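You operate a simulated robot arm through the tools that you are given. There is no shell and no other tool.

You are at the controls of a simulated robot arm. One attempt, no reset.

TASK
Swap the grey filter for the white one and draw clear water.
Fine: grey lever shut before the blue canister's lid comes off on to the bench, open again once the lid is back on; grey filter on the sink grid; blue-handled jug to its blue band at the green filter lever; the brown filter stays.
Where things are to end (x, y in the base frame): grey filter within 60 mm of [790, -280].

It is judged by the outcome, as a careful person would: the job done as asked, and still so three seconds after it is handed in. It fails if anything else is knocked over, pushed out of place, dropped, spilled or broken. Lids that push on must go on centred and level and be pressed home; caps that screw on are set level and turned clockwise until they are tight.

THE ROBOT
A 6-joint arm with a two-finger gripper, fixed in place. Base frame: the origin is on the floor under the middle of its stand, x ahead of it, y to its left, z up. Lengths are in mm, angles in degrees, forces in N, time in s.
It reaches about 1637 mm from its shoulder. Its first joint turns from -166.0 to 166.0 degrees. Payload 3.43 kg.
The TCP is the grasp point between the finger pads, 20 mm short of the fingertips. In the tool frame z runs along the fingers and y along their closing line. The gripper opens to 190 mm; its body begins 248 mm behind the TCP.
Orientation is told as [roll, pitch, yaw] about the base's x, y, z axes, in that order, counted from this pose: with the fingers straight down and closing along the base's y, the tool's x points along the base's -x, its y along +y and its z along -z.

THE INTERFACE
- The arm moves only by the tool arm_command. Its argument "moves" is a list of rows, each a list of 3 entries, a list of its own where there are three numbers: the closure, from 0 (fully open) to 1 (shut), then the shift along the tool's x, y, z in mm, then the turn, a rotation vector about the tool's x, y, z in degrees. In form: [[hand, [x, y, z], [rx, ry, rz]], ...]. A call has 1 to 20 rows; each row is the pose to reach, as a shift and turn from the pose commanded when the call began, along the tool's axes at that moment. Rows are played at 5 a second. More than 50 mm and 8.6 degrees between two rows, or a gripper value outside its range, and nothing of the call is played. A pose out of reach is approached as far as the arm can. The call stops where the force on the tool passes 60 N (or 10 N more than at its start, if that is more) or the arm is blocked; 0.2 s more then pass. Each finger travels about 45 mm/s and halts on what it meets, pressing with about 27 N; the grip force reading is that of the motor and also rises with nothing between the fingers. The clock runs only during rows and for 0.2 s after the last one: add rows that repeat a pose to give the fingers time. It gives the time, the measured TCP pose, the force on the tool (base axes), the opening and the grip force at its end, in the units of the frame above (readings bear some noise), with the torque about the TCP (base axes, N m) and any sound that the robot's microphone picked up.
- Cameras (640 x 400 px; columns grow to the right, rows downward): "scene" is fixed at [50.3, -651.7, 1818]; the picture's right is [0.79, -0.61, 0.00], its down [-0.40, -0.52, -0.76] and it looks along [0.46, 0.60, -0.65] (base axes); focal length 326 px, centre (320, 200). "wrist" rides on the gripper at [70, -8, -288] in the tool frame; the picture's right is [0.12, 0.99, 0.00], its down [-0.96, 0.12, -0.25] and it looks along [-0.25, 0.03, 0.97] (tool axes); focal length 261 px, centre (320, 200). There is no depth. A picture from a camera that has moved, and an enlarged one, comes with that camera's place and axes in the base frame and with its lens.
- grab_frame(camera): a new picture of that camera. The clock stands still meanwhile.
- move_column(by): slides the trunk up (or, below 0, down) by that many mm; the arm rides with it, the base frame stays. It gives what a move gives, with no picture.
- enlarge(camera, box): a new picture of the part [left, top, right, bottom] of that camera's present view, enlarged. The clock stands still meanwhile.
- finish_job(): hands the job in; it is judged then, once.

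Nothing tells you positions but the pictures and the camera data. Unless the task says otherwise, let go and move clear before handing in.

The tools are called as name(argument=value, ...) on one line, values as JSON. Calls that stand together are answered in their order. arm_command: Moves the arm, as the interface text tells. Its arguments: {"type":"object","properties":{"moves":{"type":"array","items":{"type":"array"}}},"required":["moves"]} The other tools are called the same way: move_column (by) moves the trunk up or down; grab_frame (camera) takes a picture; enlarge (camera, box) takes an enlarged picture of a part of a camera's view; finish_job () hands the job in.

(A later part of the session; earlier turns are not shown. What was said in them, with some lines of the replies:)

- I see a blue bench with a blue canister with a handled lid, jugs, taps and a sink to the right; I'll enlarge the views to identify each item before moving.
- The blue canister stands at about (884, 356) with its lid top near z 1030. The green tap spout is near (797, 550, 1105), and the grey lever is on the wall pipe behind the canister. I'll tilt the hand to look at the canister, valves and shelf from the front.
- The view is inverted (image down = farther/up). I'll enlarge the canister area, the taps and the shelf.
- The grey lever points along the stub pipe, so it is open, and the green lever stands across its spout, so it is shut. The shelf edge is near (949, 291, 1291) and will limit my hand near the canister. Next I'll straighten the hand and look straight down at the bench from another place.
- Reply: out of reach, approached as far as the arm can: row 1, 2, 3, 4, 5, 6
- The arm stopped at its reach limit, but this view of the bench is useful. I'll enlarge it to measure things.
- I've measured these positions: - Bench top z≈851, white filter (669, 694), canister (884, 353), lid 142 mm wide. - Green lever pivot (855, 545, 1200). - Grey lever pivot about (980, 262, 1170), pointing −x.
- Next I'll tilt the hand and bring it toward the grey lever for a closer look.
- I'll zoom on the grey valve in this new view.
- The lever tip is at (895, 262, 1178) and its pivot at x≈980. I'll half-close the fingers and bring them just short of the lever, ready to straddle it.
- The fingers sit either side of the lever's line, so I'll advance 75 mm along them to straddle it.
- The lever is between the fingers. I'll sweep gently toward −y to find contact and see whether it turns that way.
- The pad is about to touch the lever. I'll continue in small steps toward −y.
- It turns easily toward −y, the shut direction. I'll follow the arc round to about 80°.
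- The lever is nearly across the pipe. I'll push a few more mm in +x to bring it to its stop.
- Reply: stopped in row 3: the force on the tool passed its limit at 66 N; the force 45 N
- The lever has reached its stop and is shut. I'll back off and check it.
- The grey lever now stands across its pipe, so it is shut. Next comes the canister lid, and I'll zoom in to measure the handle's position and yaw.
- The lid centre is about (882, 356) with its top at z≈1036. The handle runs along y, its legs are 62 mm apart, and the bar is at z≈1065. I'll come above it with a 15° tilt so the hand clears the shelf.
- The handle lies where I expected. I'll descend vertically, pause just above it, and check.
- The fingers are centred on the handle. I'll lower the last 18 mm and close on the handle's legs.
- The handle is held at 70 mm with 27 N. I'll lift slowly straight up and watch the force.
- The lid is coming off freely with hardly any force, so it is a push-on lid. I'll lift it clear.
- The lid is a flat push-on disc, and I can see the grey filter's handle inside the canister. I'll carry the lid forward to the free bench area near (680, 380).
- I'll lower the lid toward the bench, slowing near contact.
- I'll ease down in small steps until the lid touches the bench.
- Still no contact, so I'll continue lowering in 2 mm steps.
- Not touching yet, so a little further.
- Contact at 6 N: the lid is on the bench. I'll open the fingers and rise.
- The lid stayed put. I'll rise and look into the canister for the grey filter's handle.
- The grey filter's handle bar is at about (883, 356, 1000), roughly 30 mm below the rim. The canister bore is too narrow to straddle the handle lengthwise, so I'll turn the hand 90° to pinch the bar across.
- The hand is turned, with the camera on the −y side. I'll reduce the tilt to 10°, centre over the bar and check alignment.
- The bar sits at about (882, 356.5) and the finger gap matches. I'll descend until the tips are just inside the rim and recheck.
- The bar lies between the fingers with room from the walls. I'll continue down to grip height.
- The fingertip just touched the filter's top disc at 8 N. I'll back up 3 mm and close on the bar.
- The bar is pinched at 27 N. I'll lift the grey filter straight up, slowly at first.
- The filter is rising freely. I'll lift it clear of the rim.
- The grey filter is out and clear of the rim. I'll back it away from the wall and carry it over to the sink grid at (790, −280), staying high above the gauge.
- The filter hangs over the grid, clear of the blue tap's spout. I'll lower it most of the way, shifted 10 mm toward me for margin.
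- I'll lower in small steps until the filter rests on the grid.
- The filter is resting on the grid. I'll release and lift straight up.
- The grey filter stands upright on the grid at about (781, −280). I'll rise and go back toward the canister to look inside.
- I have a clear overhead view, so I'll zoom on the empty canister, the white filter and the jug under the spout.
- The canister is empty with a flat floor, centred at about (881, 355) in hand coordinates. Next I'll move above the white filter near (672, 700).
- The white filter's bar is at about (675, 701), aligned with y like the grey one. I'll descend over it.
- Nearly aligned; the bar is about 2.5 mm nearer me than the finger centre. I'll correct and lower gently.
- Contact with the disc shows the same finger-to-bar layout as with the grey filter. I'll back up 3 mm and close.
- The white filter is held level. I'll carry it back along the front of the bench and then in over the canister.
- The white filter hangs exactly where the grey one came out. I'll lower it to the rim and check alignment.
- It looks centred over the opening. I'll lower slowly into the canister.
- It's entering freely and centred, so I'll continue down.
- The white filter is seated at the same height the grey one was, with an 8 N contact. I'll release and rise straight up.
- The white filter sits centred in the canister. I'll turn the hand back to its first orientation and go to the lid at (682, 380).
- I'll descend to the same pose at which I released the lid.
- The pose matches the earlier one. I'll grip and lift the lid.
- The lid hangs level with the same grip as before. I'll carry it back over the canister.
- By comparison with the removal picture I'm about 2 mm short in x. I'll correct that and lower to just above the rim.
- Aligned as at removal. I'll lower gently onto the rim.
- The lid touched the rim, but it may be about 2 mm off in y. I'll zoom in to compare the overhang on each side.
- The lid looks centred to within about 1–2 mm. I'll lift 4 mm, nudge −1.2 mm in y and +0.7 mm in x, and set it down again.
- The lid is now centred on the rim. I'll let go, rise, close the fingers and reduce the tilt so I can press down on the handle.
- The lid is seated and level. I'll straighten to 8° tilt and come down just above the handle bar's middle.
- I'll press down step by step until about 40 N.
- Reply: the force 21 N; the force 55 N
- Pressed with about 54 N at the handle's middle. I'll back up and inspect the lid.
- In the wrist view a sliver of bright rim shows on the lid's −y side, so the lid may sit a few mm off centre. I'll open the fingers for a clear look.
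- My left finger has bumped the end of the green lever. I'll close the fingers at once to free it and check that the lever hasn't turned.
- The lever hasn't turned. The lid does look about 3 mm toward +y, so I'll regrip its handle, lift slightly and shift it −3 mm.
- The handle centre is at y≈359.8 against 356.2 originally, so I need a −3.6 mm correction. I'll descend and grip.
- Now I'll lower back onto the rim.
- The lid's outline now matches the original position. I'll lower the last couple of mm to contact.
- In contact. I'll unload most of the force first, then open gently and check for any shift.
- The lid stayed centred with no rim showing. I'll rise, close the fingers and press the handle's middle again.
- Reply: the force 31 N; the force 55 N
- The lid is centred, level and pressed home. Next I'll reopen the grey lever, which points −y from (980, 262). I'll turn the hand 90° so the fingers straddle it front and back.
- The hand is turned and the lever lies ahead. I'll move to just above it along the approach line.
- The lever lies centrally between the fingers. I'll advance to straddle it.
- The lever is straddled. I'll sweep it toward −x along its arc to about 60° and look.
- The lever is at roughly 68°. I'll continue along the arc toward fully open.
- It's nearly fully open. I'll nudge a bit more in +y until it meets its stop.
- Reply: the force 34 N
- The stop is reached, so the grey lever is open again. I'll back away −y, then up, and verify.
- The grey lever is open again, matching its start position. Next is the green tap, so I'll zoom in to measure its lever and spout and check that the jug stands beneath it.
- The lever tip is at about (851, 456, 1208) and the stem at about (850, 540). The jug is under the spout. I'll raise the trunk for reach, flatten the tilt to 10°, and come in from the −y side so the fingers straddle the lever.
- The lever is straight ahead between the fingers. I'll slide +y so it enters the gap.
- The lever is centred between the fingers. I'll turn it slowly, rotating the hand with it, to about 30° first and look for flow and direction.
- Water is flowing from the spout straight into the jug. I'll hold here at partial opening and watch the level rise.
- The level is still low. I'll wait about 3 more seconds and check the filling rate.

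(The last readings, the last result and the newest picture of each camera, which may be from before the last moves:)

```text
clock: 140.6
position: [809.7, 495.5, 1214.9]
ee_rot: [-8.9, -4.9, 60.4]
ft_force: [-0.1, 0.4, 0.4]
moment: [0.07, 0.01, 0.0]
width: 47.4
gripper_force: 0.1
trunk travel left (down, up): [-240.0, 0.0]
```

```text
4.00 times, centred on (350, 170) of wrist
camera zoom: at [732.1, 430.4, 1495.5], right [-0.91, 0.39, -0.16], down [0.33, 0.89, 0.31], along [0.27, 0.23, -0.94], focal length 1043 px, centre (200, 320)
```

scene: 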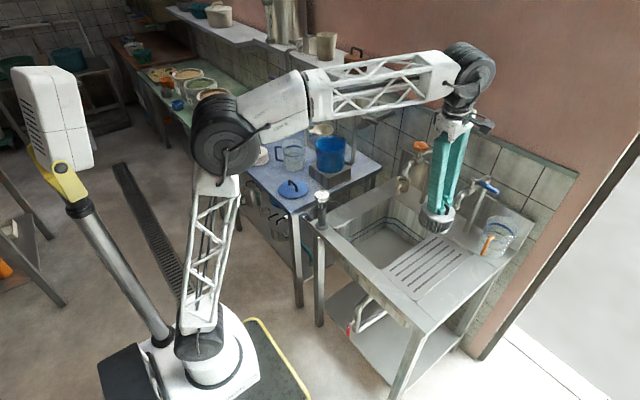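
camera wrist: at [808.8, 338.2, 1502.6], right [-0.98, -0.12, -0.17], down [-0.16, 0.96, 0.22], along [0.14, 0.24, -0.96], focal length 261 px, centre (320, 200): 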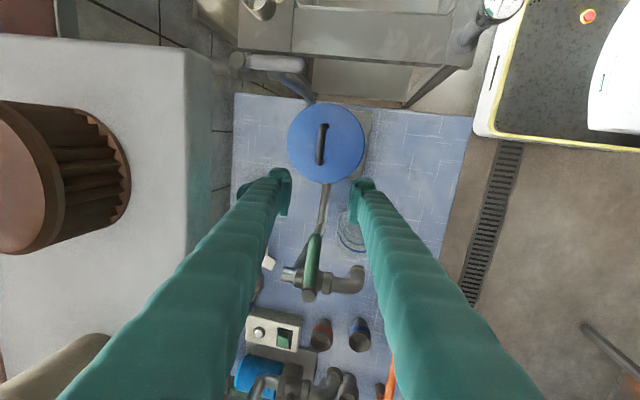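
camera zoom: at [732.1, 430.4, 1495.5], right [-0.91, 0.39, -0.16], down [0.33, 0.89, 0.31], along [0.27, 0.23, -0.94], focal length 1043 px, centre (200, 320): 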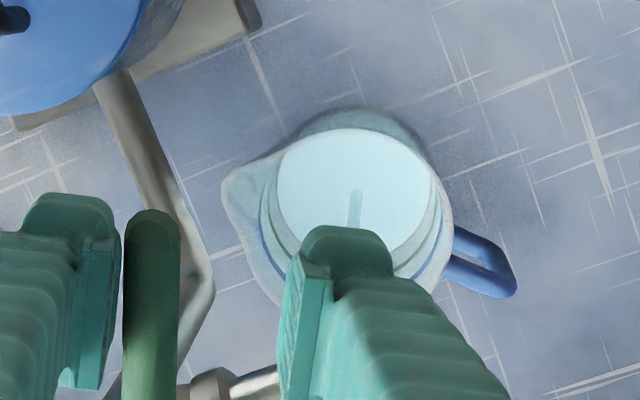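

Clear water is filling the jug; the level is about a quarter of the way to the blue band after 4.4 s. I'll wait in steps.

arm_command(moves=[[0.75, [0, 0, 0], [0, 0, 0]], [0.75, [0, 0, 0], [0, 0, 0]], [0.75, [0, 0, 0], [0, 0, 0]], [0.75, [0, 0, 0], [0, 0, 0]], [0.75, [0, 0, 0], [0, 0, 0]], [0.75, [0, 0, 0], [0, 0, 0]], [0.75, [0, 0, 0], [0, 0, 0]], [0.75, [0, 0, 0], [0, 0, 0]], [0.75, [0, 0, 0], [0, 0, 0]], [0.75, [0, 0, 0], [0, 0, 0]], [0.75, [0, 0, 0], [0, 0, 0]], [0.75, [0, 0, 0], [0, 0, 0]], [0.75, [0, 0, 0], [0, 0, 0]], [0.75, [0, 0, 0], [0, 0, 0]], [0.75, [0, 0, 0], [0, 0, 0]], [0.75, [0, 0, 0], [0, 0, 0]], [0.75, [0, 0, 0], [0, 0, 0]], [0.75, [0, 0, 0], [0, 0, 0]], [0.75, [0, 0, 0], [0, 0, 0]], [0.75, [0, 0, 0], [0, 0, 0]]])

enlarge(camera="scene", box=[280, 130, 320, 175])

```text
clock: 144.8
position: [810.6, 494.6, 1216.5]
ee_rot: [-8.9, -5.0, 60.3]
ft_force: [-0.1, -0.9, 0.3]
moment: [0.01, 0.02, 0.0]
width: 47.6
gripper_force: 0.1
trunk travel left (down, up): [-240.0, 0.0]
```

```text
8.89 times, centred on (300, 152) of scene
camera zoom: at [50.3, -651.7, 1818.0], right [0.79, -0.61, 0.0], down [-0.4, -0.52, -0.76], along [0.46, 0.6, -0.65], focal length 2897 px, centre (498, 622)
```

zoom: 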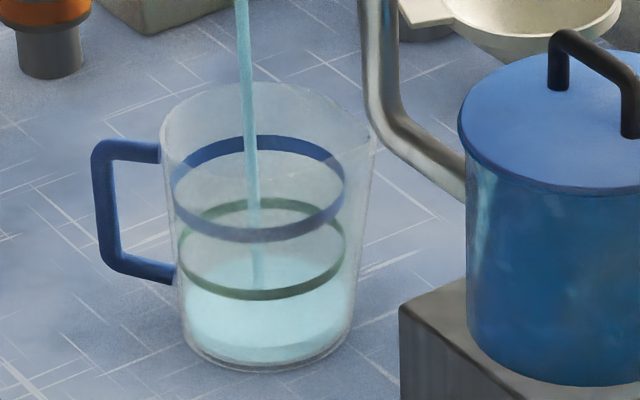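

enlarge(camera="scene", box=[289, 136, 309, 172])

enlarge(camera="wrist", box=[300, 120, 400, 220])

```text
11.11 times, centred on (299, 154) of scene
camera zoom: at [50.3, -651.7, 1818.0], right [0.79, -0.61, 0.0], down [-0.4, -0.52, -0.76], along [0.46, 0.6, -0.65], focal length 3621 px, centre (553, 711)
```

zoom: 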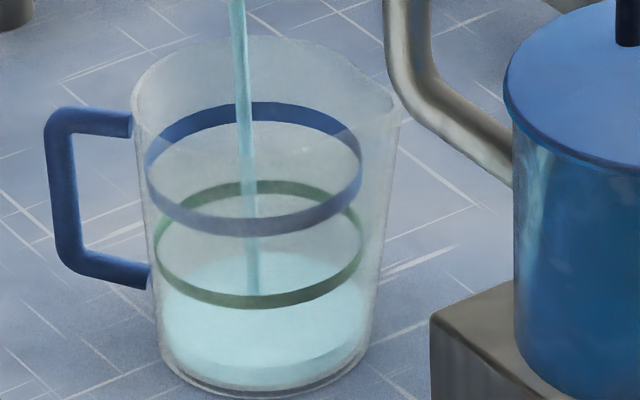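

```text
4.00 times, centred on (350, 170) of wrist
camera zoom: at [732.1, 430.4, 1495.5], right [-0.91, 0.39, -0.16], down [0.33, 0.89, 0.31], along [0.27, 0.23, -0.94], focal length 1043 px, centre (200, 320)
```

zoom: 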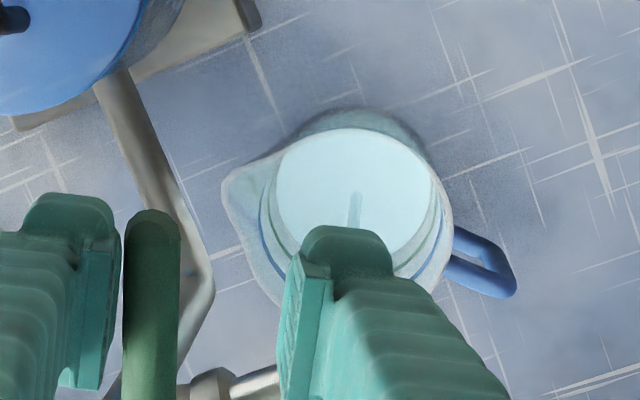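

The surface is at about 21% of the way after 8.5 s, so the flow is slow at this opening. I'll open the lever further, to about 60°, to speed it up.

arm_command(moves=[[0.75, [-2.4, 7.6, -1.0], [0, 0, 7.5]], [0.75, [-5.8, 15, -1.8], [0, 0, 15]], [0.75, [-10.1, 21.7, -2.4], [0, 0, 22.5]], [0.75, [-15.2, 28, -2.9], [0, 0, 30]]])

enlarge(camera="scene", box=[289, 136, 309, 172])

enlarge(camera="wrist", box=[220, 110, 420, 270])

enlarge(camera="scene", box=[260, 60, 350, 180])

```text
clock: 145.8
position: [792.2, 521.8, 1216.1]
ee_rot: [-5.1, -8.7, 30.3]
ft_force: [0.0, 0.8, -0.4]
moment: [0.03, -0.01, 0.02]
width: 47.2
gripper_force: 0.1
trunk travel left (down, up): [-240.0, 0.0]
```

```text
11.11 times, centred on (299, 154) of scene
camera zoom: at [50.3, -651.7, 1818.0], right [0.79, -0.61, 0.0], down [-0.4, -0.52, -0.76], along [0.46, 0.6, -0.65], focal length 3621 px, centre (553, 711)
```

zoom: 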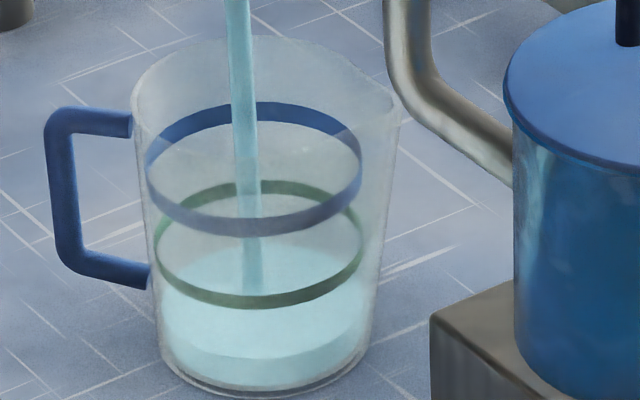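

```text
2.50 times, centred on (320, 190) of wrist
camera zoom: at [685.9, 480.3, 1489.7], right [-0.59, 0.8, -0.11], down [0.72, 0.58, 0.38], along [0.37, 0.15, -0.92], focal length 652 px, centre (320, 225)
```

zoom: 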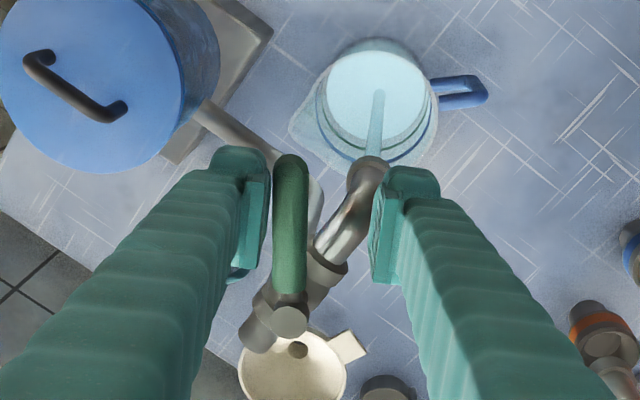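

```text
3.33 times, centred on (305, 120) of scene
camera zoom: at [50.3, -651.7, 1818.0], right [0.79, -0.61, 0.0], down [-0.4, -0.52, -0.76], along [0.46, 0.6, -0.65], focal length 1086 px, centre (370, 467)
```

zoom: 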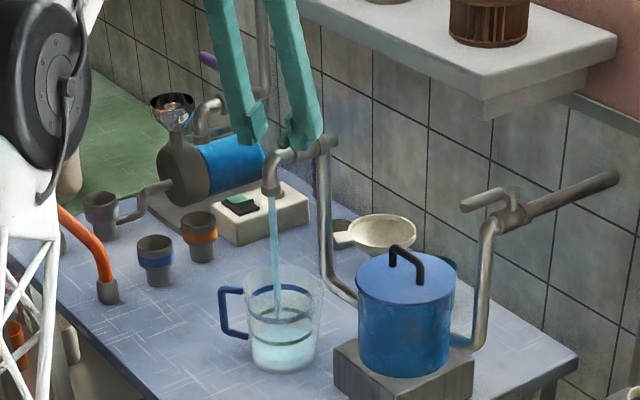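

The stream is stronger now and the level is about 25%. I'll wait 3 s and measure.

arm_command(moves=[[0.75, [0, 0, 0], [0, 0, 0]], [0.75, [0, 0, 0], [0, 0, 0]], [0.75, [0, 0, 0], [0, 0, 0]], [0.75, [0, 0, 0], [0, 0, 0]], [0.75, [0, 0, 0], [0, 0, 0]], [0.75, [0, 0, 0], [0, 0, 0]], [0.75, [0, 0, 0], [0, 0, 0]], [0.75, [0, 0, 0], [0, 0, 0]], [0.75, [0, 0, 0], [0, 0, 0]], [0.75, [0, 0, 0], [0, 0, 0]], [0.75, [0, 0, 0], [0, 0, 0]], [0.75, [0, 0, 0], [0, 0, 0]], [0.75, [0, 0, 0], [0, 0, 0]], [0.75, [0, 0, 0], [0, 0, 0]]])

enlarge(camera="scene", box=[289, 136, 309, 172])

```text
clock: 148.8
position: [790.8, 521.1, 1214.3]
ee_rot: [-5.2, -8.7, 30.4]
ft_force: [-0.4, -0.1, 0.3]
moment: [0.02, 0.02, -0.04]
width: 47.5
gripper_force: 0.1
trunk travel left (down, up): [-240.0, 0.0]
```

```text
11.11 times, centred on (299, 154) of scene
camera zoom: at [50.3, -651.7, 1818.0], right [0.79, -0.61, 0.0], down [-0.4, -0.52, -0.76], along [0.46, 0.6, -0.65], focal length 3621 px, centre (553, 711)
```

zoom: 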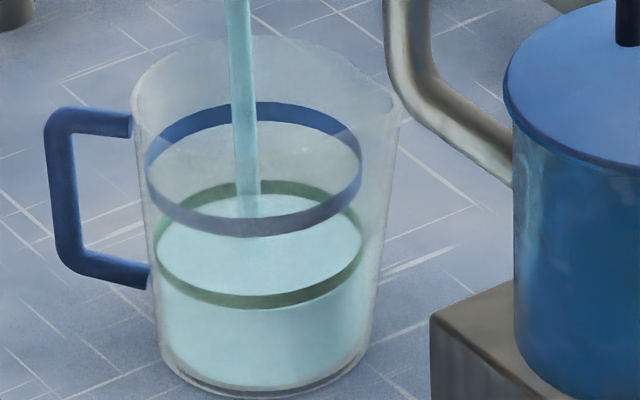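

The level is now at the green band (about 55%), rising about 10% per second. I'll wait roughly 2 s more, then throttle back.

arm_command(moves=[[0.75, [0, 0, 0], [0, 0, 0]], [0.75, [0, 0, 0], [0, 0, 0]], [0.75, [0, 0, 0], [0, 0, 0]], [0.75, [0, 0, 0], [0, 0, 0]], [0.75, [0, 0, 0], [0, 0, 0]], [0.75, [0, 0, 0], [0, 0, 0]], [0.75, [0, 0, 0], [0, 0, 0]], [0.75, [0, 0, 0], [0, 0, 0]]])

enlarge(camera="scene", box=[289, 136, 309, 172])

```text
clock: 150.6
position: [792.4, 520.8, 1214.5]
ee_rot: [-5.2, -8.7, 30.5]
ft_force: [0.9, -0.4, 0.3]
moment: [0.01, 0.02, 0.0]
width: 47.8
gripper_force: 0.0
trunk travel left (down, up): [-240.0, 0.0]
```

```text
11.11 times, centred on (299, 154) of scene
camera zoom: at [50.3, -651.7, 1818.0], right [0.79, -0.61, 0.0], down [-0.4, -0.52, -0.76], along [0.46, 0.6, -0.65], focal length 3621 px, centre (553, 711)
```

zoom: 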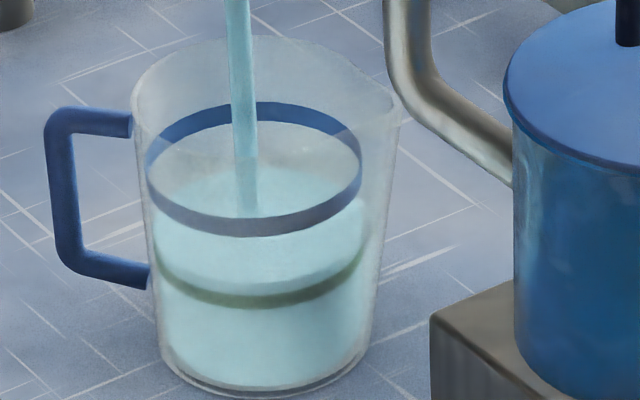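

About 70% now. I'll wait one more second, then throttle to about 30°.

arm_command(moves=[[0.75, [0, 0, 0], [0, 0, 0]], [0.75, [0, 0, 0], [0, 0, 0]], [0.75, [0, 0, 0], [0, 0, 0]], [0.75, [0, 0, 0], [0, 0, 0]]])

enlarge(camera="scene", box=[289, 136, 309, 172])

```text
clock: 151.6
position: [792.6, 520.4, 1214.8]
ee_rot: [-5.3, -8.7, 30.5]
ft_force: [0.5, -0.4, 0.9]
moment: [0.0, 0.0, -0.01]
width: 47.4
gripper_force: 0.0
trunk travel left (down, up): [-240.0, 0.0]
```

```text
11.11 times, centred on (299, 154) of scene
camera zoom: at [50.3, -651.7, 1818.0], right [0.79, -0.61, 0.0], down [-0.4, -0.52, -0.76], along [0.46, 0.6, -0.65], focal length 3621 px, centre (553, 711)
```

zoom: 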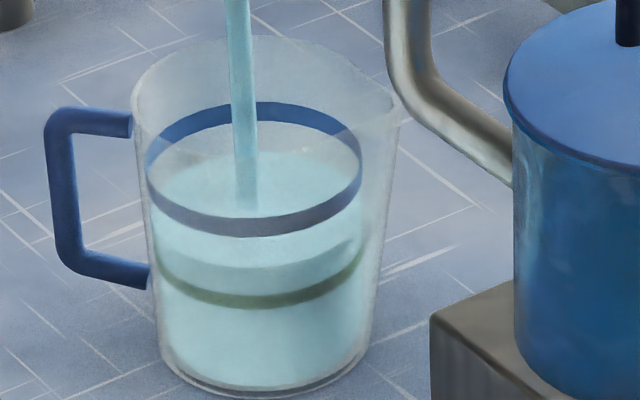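

About 77% now. I'll bring the other finger onto the lever and throttle back to roughly 35°.

arm_command(moves=[[0.75, [0.1, -27.8, 2.4], [0, 0, 0]], [0.75, [-2.1, -35.5, 3.5], [0, 0, -7.5]], [0.75, [-5.4, -42.8, 4.6], [0, 0, -15]], [0.75, [-9.6, -49.6, 5.8], [0, 0, -22.5]]])

enlarge(camera="scene", box=[289, 136, 309, 172])

enlarge(camera="wrist", box=[220, 110, 420, 270])

```text
clock: 152.6
position: [827.9, 483.6, 1215.0]
ee_rot: [-8.2, -6.0, 53.0]
ft_force: [0.1, 0.5, -0.2]
moment: [-0.02, -0.03, 0.0]
width: 47.8
gripper_force: 0.4
trunk travel left (down, up): [-240.0, 0.0]
```

```text
11.11 times, centred on (299, 154) of scene
camera zoom: at [50.3, -651.7, 1818.0], right [0.79, -0.61, 0.0], down [-0.4, -0.52, -0.76], along [0.46, 0.6, -0.65], focal length 3621 px, centre (553, 711)
```

zoom: 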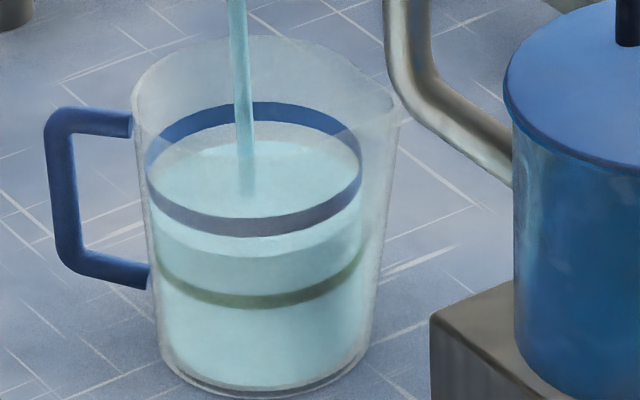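

```text
2.50 times, centred on (320, 190) of wrist
camera zoom: at [741.1, 423.2, 1493.6], right [-0.85, 0.51, -0.15], down [0.44, 0.84, 0.33], along [0.29, 0.21, -0.93], focal length 652 px, centre (320, 225)
```

zoom: 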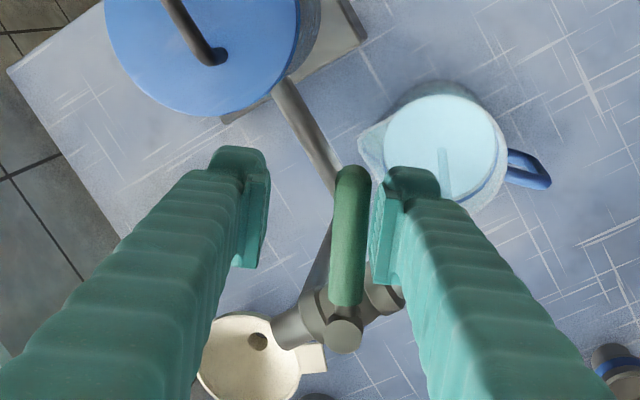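

About 83% now. I'll hold for about 1 s and check again.

arm_command(moves=[[0.75, [0, 0, 0], [0, 0, 0]], [0.75, [0, 0, 0], [0, 0, 0]], [0.75, [0, 0, 0], [0, 0, 0]], [0.75, [0, 0, 0], [0, 0, 0]], [0.75, [0, 0, 0], [0, 0, 0]]])

enlarge(camera="scene", box=[289, 136, 309, 172])

```text
clock: 153.8
position: [827.4, 483.5, 1214.5]
ee_rot: [-8.1, -6.1, 53.1]
ft_force: [-0.3, 0.6, 0.5]
moment: [-0.01, 0.02, -0.02]
width: 47.6
gripper_force: 0.0
trunk travel left (down, up): [-240.0, 0.0]
```

```text
11.11 times, centred on (299, 154) of scene
camera zoom: at [50.3, -651.7, 1818.0], right [0.79, -0.61, 0.0], down [-0.4, -0.52, -0.76], along [0.46, 0.6, -0.65], focal length 3621 px, centre (553, 711)
```

zoom: 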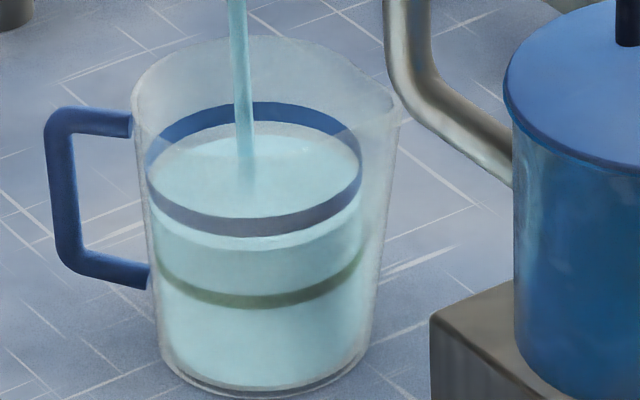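

The surface is rising about 5 px/s here, with about 22 px still to go to the middle of the band. I'll wait 2.4 s.

arm_command(moves=[[0.75, [0, 0, 0], [0, 0, 0]], [0.75, [0, 0, 0], [0, 0, 0]], [0.75, [0, 0, 0], [0, 0, 0]], [0.75, [0, 0, 0], [0, 0, 0]], [0.75, [0, 0, 0], [0, 0, 0]], [0.75, [0, 0, 0], [0, 0, 0]], [0.75, [0, 0, 0], [0, 0, 0]], [0.75, [0, 0, 0], [0, 0, 0]], [0.75, [0, 0, 0], [0, 0, 0]], [0.75, [0, 0, 0], [0, 0, 0]], [0.75, [0, 0, 0], [0, 0, 0]]])

enlarge(camera="scene", box=[289, 136, 309, 172])

```text
clock: 156.2
position: [825.9, 484.3, 1215.7]
ee_rot: [-8.1, -6.1, 53.0]
ft_force: [-0.1, -0.4, 0.7]
moment: [0.03, -0.03, 0.04]
width: 47.7
gripper_force: 0.2
trunk travel left (down, up): [-240.0, 0.0]
```

```text
11.11 times, centred on (299, 154) of scene
camera zoom: at [50.3, -651.7, 1818.0], right [0.79, -0.61, 0.0], down [-0.4, -0.52, -0.76], along [0.46, 0.6, -0.65], focal length 3621 px, centre (553, 711)
```

zoom: 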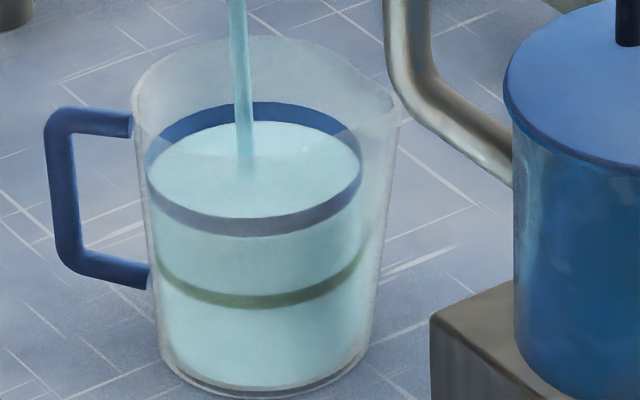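

The surface is just at the lower edge of the blue band. I'll hold a moment more and then close the lever fully in one motion.

arm_command(moves=[[0.75, [0, 0, 0], [0, 0, 0]], [0.75, [0, 0, 0], [0, 0, 0]], [0.75, [0, 0, 0], [0, 0, 0]], [0.75, [0, 0, 0], [0, 0, 0]], [0.75, [-2.2, -7.6, 1.3], [0, 0, -7.5]], [0.75, [-5.4, -14.8, 2.7], [0, 0, -15]], [0.75, [-9.7, -21.6, 4.1], [0, 0, -22.5]], [0.75, [-14.8, -27.8, 5.5], [0, 0, -30]], [0.75, [-20.5, -33.2, 6.8], [0, 0, -37.5]]])

enlarge(camera="scene", box=[289, 136, 309, 172])

enlarge(camera="wrist", box=[220, 110, 420, 270])

enlarge(camera="scene", box=[270, 70, 340, 180])

```text
clock: 158.2
position: [866.7, 479.3, 1215.1]
ee_rot: [-10.2, 0.0, 90.2]
ft_force: [-1.9, -0.4, 0.5]
moment: [0.0, -0.02, -0.05]
width: 48.4
gripper_force: 0.6
trunk travel left (down, up): [-240.0, 0.0]
```

```text
11.11 times, centred on (299, 154) of scene
camera zoom: at [50.3, -651.7, 1818.0], right [0.79, -0.61, 0.0], down [-0.4, -0.52, -0.76], along [0.46, 0.6, -0.65], focal length 3621 px, centre (553, 711)
```

zoom: 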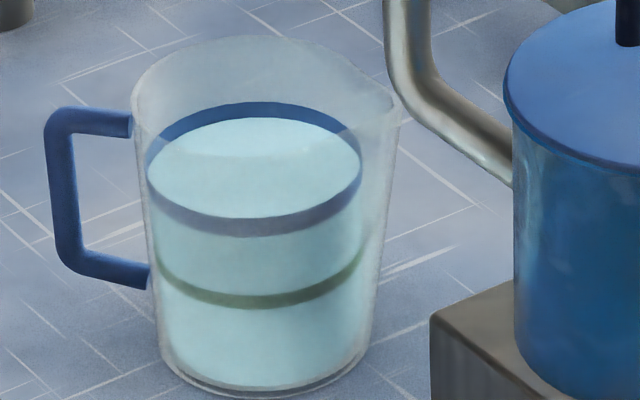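

```text
2.50 times, centred on (320, 190) of wrist
camera zoom: at [824.2, 410.9, 1501.7], right [-0.98, -0.12, -0.17], down [-0.16, 0.96, 0.22], along [0.14, 0.24, -0.96], focal length 652 px, centre (320, 225)
```

zoom: 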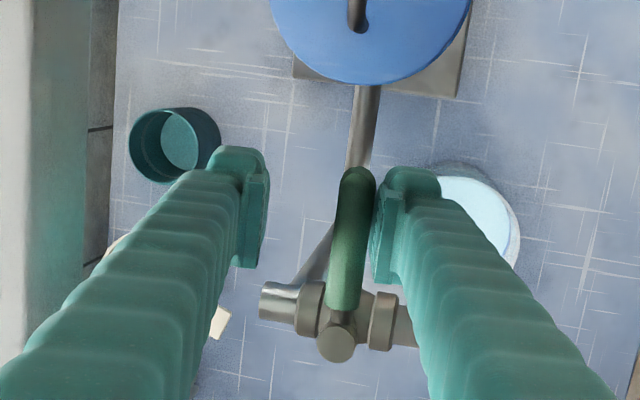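

```text
3.64 times, centred on (305, 125) of scene
camera zoom: at [50.3, -651.7, 1818.0], right [0.79, -0.61, 0.0], down [-0.4, -0.52, -0.76], along [0.46, 0.6, -0.65], focal length 1185 px, centre (374, 473)
```

zoom: 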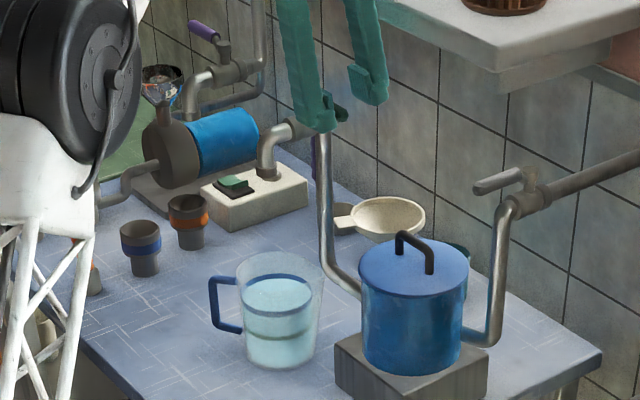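

The stream has stopped and the level lies within the blue band. I'll push the lever the last bit to its stop and zoom on the water line.

arm_command(moves=[[0.75, [0, -2, 0.3], [0, 0, 0]], [0.75, [0, -3.5, 0.6], [0, 0, 0]]])

enlarge(camera="scene", box=[291, 142, 311, 160])

enlarge(camera="wrist", box=[220, 110, 420, 270])

```text
clock: 158.8
position: [869.1, 480.1, 1215.1]
ee_rot: [-10.1, 0.1, 90.0]
ft_force: [-9.0, 1.6, 0.8]
moment: [-0.05, 0.11, -0.09]
width: 52.4
gripper_force: 4.1
trunk travel left (down, up): [-240.0, 0.0]
```

```text
16.00 times, centred on (301, 151) of scene
camera zoom: at [50.3, -651.7, 1818.0], right [0.79, -0.61, 0.0], down [-0.4, -0.52, -0.76], along [0.46, 0.6, -0.65], focal length 5214 px, centre (624, 984)
```

zoom: 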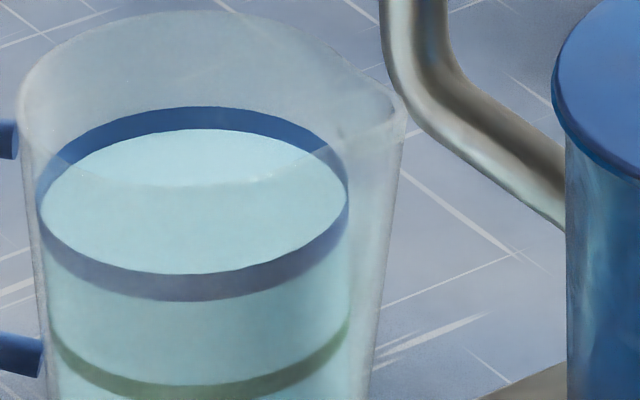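

```text
2.50 times, centred on (320, 190) of wrist
camera zoom: at [826.7, 410.7, 1501.7], right [-0.98, -0.12, -0.17], down [-0.16, 0.96, 0.22], along [0.14, 0.24, -0.96], focal length 652 px, centre (320, 225)
```

zoom: 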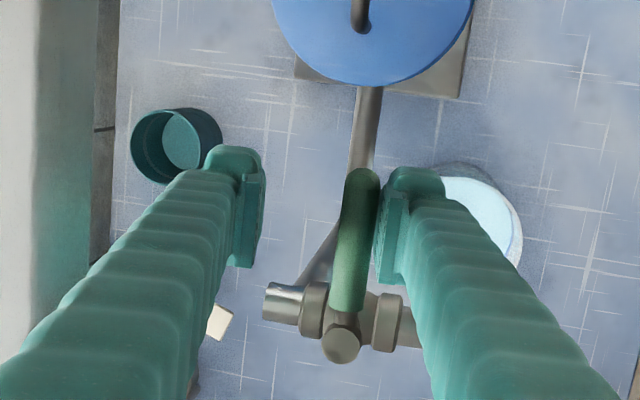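

The lever is shut, and the water is just inside the band's lower edge. I'll top up with one brief small opening to bring it to mid-band, closing again within the same command.

arm_command(moves=[[0.75, [0, 31, -5.5], [0, 0, 0]], [0.75, [-2.3, 38.6, -6.8], [0, 0, 7.5]], [0.75, [-5.6, 45.8, -8.1], [0, 0, 15]], [0.75, [-10, 52.6, -9.3], [0, 0, 22.5]], [0.75, [-15, 58.7, -10.3], [0, 0, 30]], [0.75, [-15, 58.7, -10.3], [0, 0, 30]], [0.75, [-15, 58.7, -10.3], [0, 0, 30]], [0.75, [-1, 34.9, -6.1], [0, 0, 30]], [0.75, [0.8, 27.2, -4.8], [0, 0, 22.5]], [0.75, [1.6, 19.2, -3.4], [0, 0, 15]], [0.75, [1.3, 11.2, -2], [0, 0, 7.5]], [0.75, [0, 3.4, -0.6], [0, 0, 0]], [0.75, [0, 0, 0], [0, 0, 0]], [0.75, [0, 0, 0], [0, 0, 0]]])

enlarge(camera="scene", box=[291, 142, 311, 160])

enlarge(camera="wrist", box=[220, 110, 420, 270])

enlarge(camera="scene", box=[270, 70, 340, 180])

```text
clock: 161.8
position: [870.2, 481.0, 1216.8]
ee_rot: [-10.1, 0.1, 90.1]
ft_force: [-10.6, 0.8, 2.4]
moment: [-0.03, 0.19, -0.16]
width: 53.4
gripper_force: 4.6
trunk travel left (down, up): [-240.0, 0.0]
```

```text
16.00 times, centred on (301, 151) of scene
camera zoom: at [50.3, -651.7, 1818.0], right [0.79, -0.61, 0.0], down [-0.4, -0.52, -0.76], along [0.46, 0.6, -0.65], focal length 5214 px, centre (624, 984)
```

zoom: 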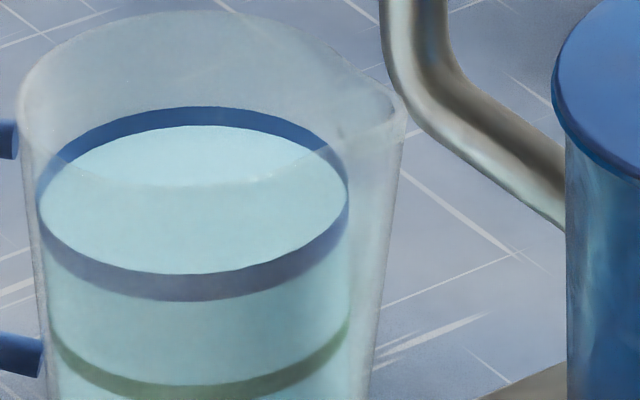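

```text
2.50 times, centred on (320, 190) of wrist
camera zoom: at [827.2, 410.3, 1502.4], right [-0.98, -0.12, -0.17], down [-0.16, 0.96, 0.22], along [0.14, 0.24, -0.96], focal length 652 px, centre (320, 225)
```

zoom: 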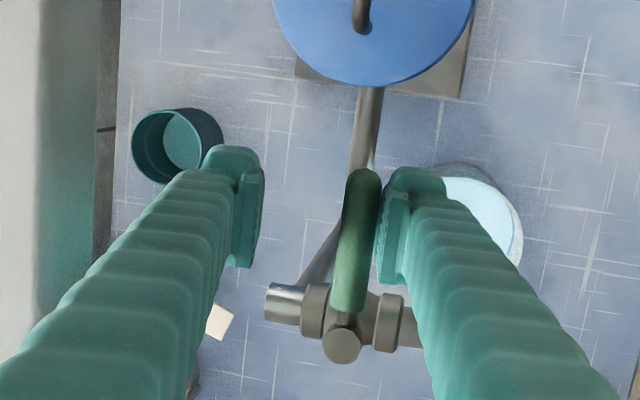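

```text
3.64 times, centred on (305, 125) of scene
camera zoom: at [50.3, -651.7, 1818.0], right [0.79, -0.61, 0.0], down [-0.4, -0.52, -0.76], along [0.46, 0.6, -0.65], focal length 1185 px, centre (374, 473)
```

zoom: 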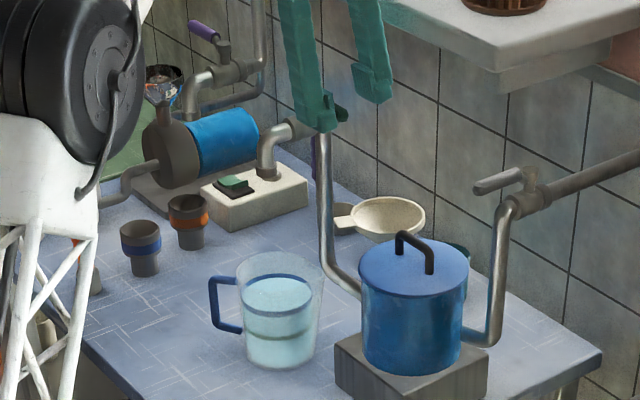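

The level rose about 1.5 mm and is now around 30% into the band. I'll do one more brief top-up, slightly longer.

arm_command(moves=[[0.75, [0, 31, -5.5], [0, 0, 0]], [0.75, [-2.3, 38.6, -6.8], [0, 0, 7.5]], [0.75, [-5.6, 45.8, -8.1], [0, 0, 15]], [0.75, [-10, 52.6, -9.3], [0, 0, 22.5]], [0.75, [-15, 58.7, -10.3], [0, 0, 30]], [0.75, [-15, 58.7, -10.3], [0, 0, 30]], [0.75, [-15, 58.7, -10.3], [0, 0, 30]], [0.75, [-15, 58.7, -10.3], [0, 0, 30]], [0.75, [-15, 58.7, -10.3], [0, 0, 30]], [0.75, [-1, 34.9, -6.1], [0, 0, 30]], [0.75, [0.8, 27.2, -4.8], [0, 0, 22.5]], [0.75, [1.6, 19.2, -3.4], [0, 0, 15]], [0.75, [1.3, 11.2, -2], [0, 0, 7.5]], [0.75, [0, 3.4, -0.6], [0, 0, 0]], [0.75, [0, 0, 0], [0, 0, 0]], [0.75, [0, 0, 0], [0, 0, 0]]])

enlarge(camera="scene", box=[291, 142, 311, 160])

enlarge(camera="wrist", box=[220, 110, 420, 270])

```text
clock: 165.2
position: [868.6, 479.3, 1214.6]
ee_rot: [-10.2, 0.2, 90.0]
ft_force: [-11.4, -0.1, 2.3]
moment: [-0.07, 0.19, -0.12]
width: 53.6
gripper_force: 5.2
trunk travel left (down, up): [-240.0, 0.0]
```

```text
16.00 times, centred on (301, 151) of scene
camera zoom: at [50.3, -651.7, 1818.0], right [0.79, -0.61, 0.0], down [-0.4, -0.52, -0.76], along [0.46, 0.6, -0.65], focal length 5214 px, centre (624, 984)
```

zoom: 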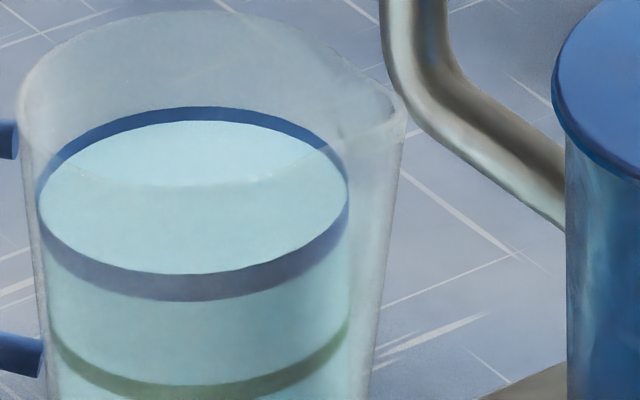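

```text
2.50 times, centred on (320, 190) of wrist
camera zoom: at [827.4, 410.3, 1501.7], right [-0.98, -0.12, -0.17], down [-0.16, 0.96, 0.22], along [0.14, 0.24, -0.96], focal length 652 px, centre (320, 225)
```

zoom: 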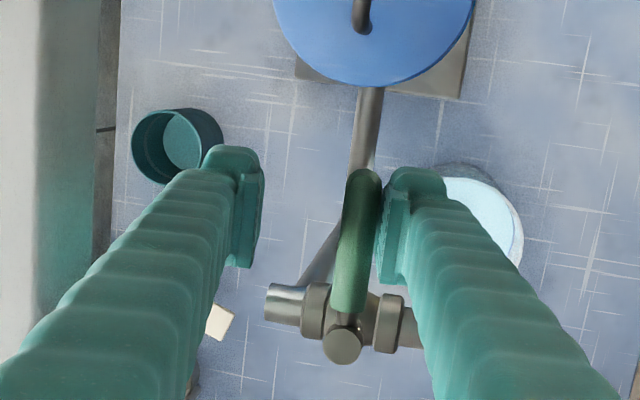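

The level is now right at mid-band and the lever is at its shut stop. I'll centre the fingers off the lever, slide out in −y and move clear.

arm_command(moves=[[0.72, [0, 9, -1.6], [0, 0, 0]], [0.72, [0, 18.2, -3.2], [0, 0, 0]], [0.72, [20, 18.2, -3.2], [0, 0, 0]], [0.72, [50, 18.2, -3.2], [0, 0, 0]], [0.72, [85, 18.2, -3.2], [0, 0, 0]], [0.72, [105, 18.2, -3.2], [0, 0, 0]], [0.72, [120, 50, -15], [0, 0, 0]], [0.72, [140, 90, -30], [0, 0, 0]], [0.72, [160, 130, -45], [0, 0, 0]], [0.72, [180, 170, -50], [0, 0, 0]], [0.72, [190, 200, -50], [0, 0, 0]]])

grab_frame(camera="scene")

grab_frame(camera="wrist")

enlarge(camera="scene", box=[240, 70, 400, 200])

enlarge(camera="scene", box=[370, 130, 540, 300])

```text
clock: 167.6
position: [664.5, 288.4, 1229.2]
ee_rot: [-10.1, 0.1, 89.9]
ft_force: [1.8, -0.7, -0.5]
moment: [-0.04, 0.1, 0.0]
width: 53.0
gripper_force: 0.0
trunk travel left (down, up): [-240.0, 0.0]
```

```text
taken
```

scene: 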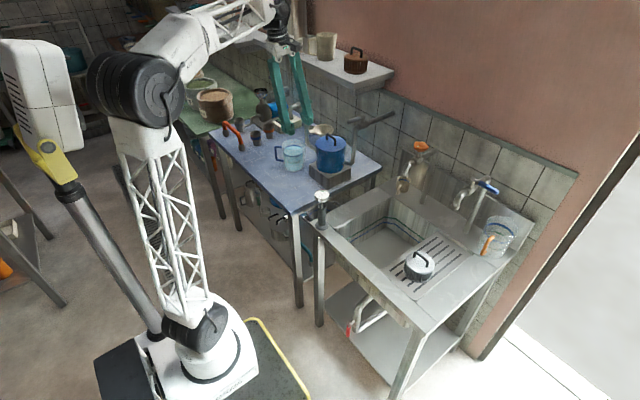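

```text
taken
camera wrist: at [622.8, 220.3, 1515.8], right [-0.98, -0.12, -0.17], down [-0.16, 0.96, 0.22], along [0.14, 0.24, -0.96], focal length 261 px, centre (320, 200)
```

wrist: 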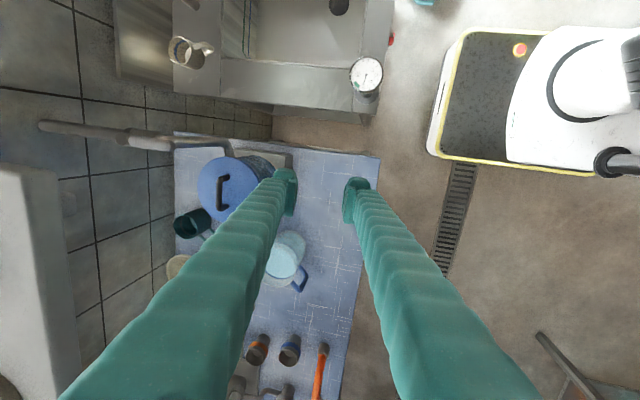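

```text
3.08 times, centred on (320, 135) of scene
camera zoom: at [50.3, -651.7, 1818.0], right [0.79, -0.61, 0.0], down [-0.4, -0.52, -0.76], along [0.46, 0.6, -0.65], focal length 1003 px, centre (320, 400)
```

zoom: 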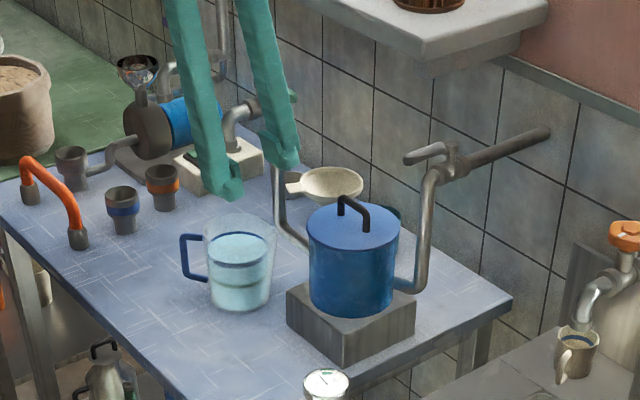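

```text
2.35 times, centred on (455, 215) of scene
camera zoom: at [50.3, -651.7, 1818.0], right [0.79, -0.61, 0.0], down [-0.4, -0.52, -0.76], along [0.46, 0.6, -0.65], focal length 767 px, centre (2, 165)
```

zoom: 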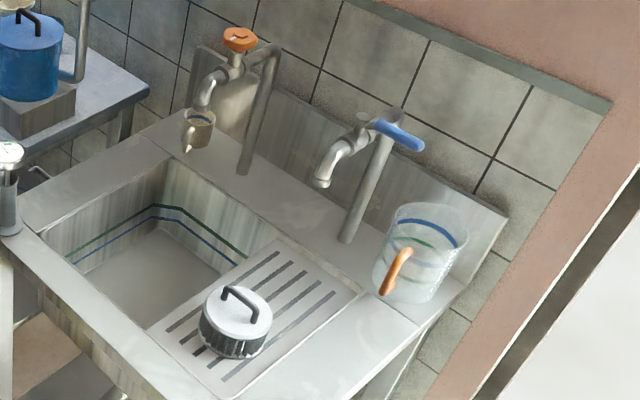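

Everything looks in place. I'll move the arm well clear toward −y and take a last look at the levers, lid and jug.

arm_command(moves=[[0.72, [40, 10, -10], [0, 0, 0]], [0.72, [80, 25, -20], [0, 0, 0]], [0.72, [120, 40, -30], [0, 0, 0]], [0.72, [160, 55, -40], [0, 0, 0]], [0.72, [200, 65, -50], [0, 0, 0]], [0.72, [240, 75, -60], [0, 0, 0]], [0.72, [270, 80, -60], [0, 0, 0]], [0.72, [270, 80, -60], [0, 0, 0]]])

enlarge(camera="scene", box=[270, 70, 400, 180])

enlarge(camera="scene", box=[285, 85, 325, 115])

enlarge(camera="scene", box=[291, 142, 311, 160])

enlarge(camera="scene", box=[310, 125, 360, 165])

grab_frame(camera="scene")

```text
clock: 169.4
position: [573.6, 19.4, 1275.7]
ee_rot: [-10.1, 0.2, 90.1]
ft_force: [-0.4, 0.1, -0.9]
moment: [0.04, 0.0, 0.01]
width: 53.3
gripper_force: 0.0
trunk travel left (down, up): [-240.0, 0.0]
```

```text
3.64 times, centred on (335, 125) of scene
camera zoom: at [50.3, -651.7, 1818.0], right [0.79, -0.61, 0.0], down [-0.4, -0.52, -0.76], along [0.46, 0.6, -0.65], focal length 1185 px, centre (266, 473)
```

zoom: 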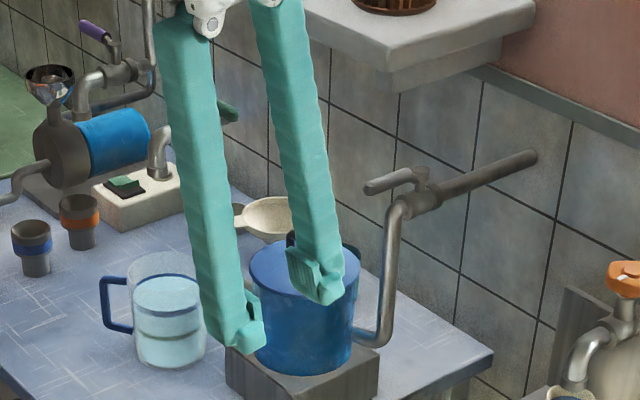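

```text
13.33 times, centred on (305, 100) of scene
camera zoom: at [50.3, -651.7, 1818.0], right [0.79, -0.61, 0.0], down [-0.4, -0.52, -0.76], along [0.46, 0.6, -0.65], focal length 4345 px, centre (520, 1533)
```

zoom: 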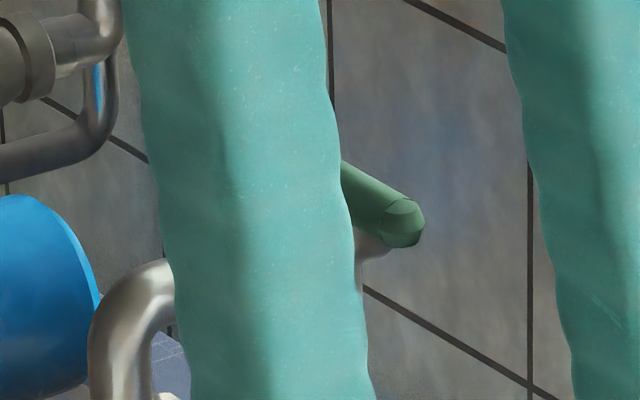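

```text
16.00 times, centred on (301, 151) of scene
camera zoom: at [50.3, -651.7, 1818.0], right [0.79, -0.61, 0.0], down [-0.4, -0.52, -0.76], along [0.46, 0.6, -0.65], focal length 5214 px, centre (624, 984)
```

zoom: 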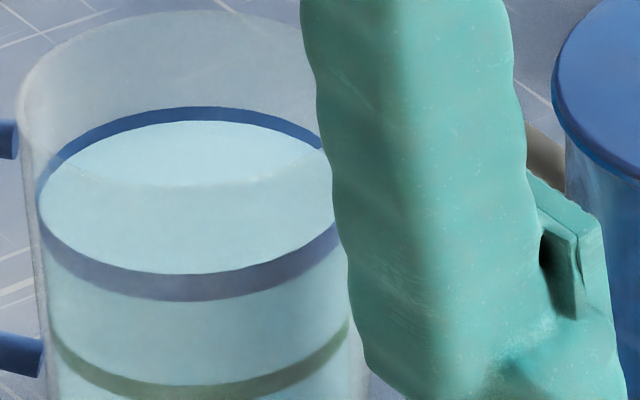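

```text
10.00 times, centred on (335, 145) of scene
camera zoom: at [50.3, -651.7, 1818.0], right [0.79, -0.61, 0.0], down [-0.4, -0.52, -0.76], along [0.46, 0.6, -0.65], focal length 3259 px, centre (170, 750)
```

zoom: 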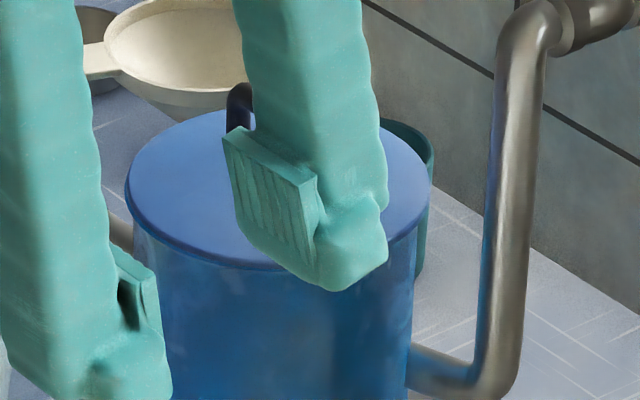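

```text
taken
```

scene: 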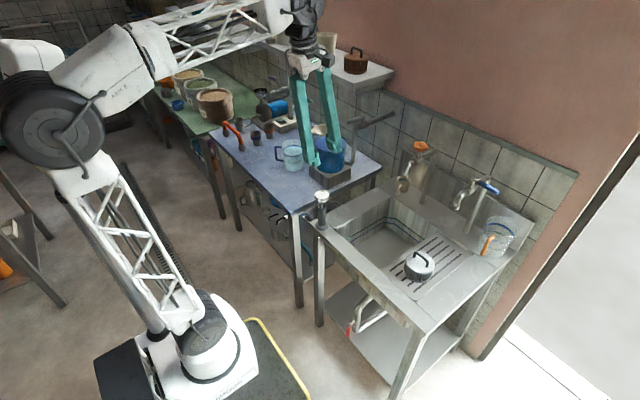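

Here is the final state:
- The grey lever is open along its pipe and the green lever is back at its shut position.
- The lid is centred on the canister, with the white filter inside.
- The grey filter stands on the sink grid at about (781, −280), and the brown filter is untouched on its shelf.
- The blue-handled jug holds clear water at mid-band.

The hand is empty and clear, so I'm handing in.

finish_job()

```text
The job is handed in.
```

The grey filter is swapped for the white one, and the blue-handled jug holds clear water at the middle of its blue band. The job is handed in; no result has come back yet.

- **Grey lever:** I shut it before the lid came off and opened it again once the lid was back on. Both times it was pushed to its stop.
- **Filters:** The grey filter stands upright on the sink grid at about (781, -280), roughly 9 mm from the target. The white filter sits centred in the canister, and the brown filter was not touched.
- **Lid:** It first went back about 4 mm off centre, so I lifted and re-centred it. It is now level and was pressed down with about 54 N.
- **Jug:** It was already under the green tap, so I left it there. I filled it from the green filter lever with two short top-ups, then shut the lever to its stop.

While checking the lid, one finger bumped the tip of the green lever with about 15 N. I backed off at once; the lever did not turn and no water ran. In the pictures I saw nothing else moved, dropped or spilled.
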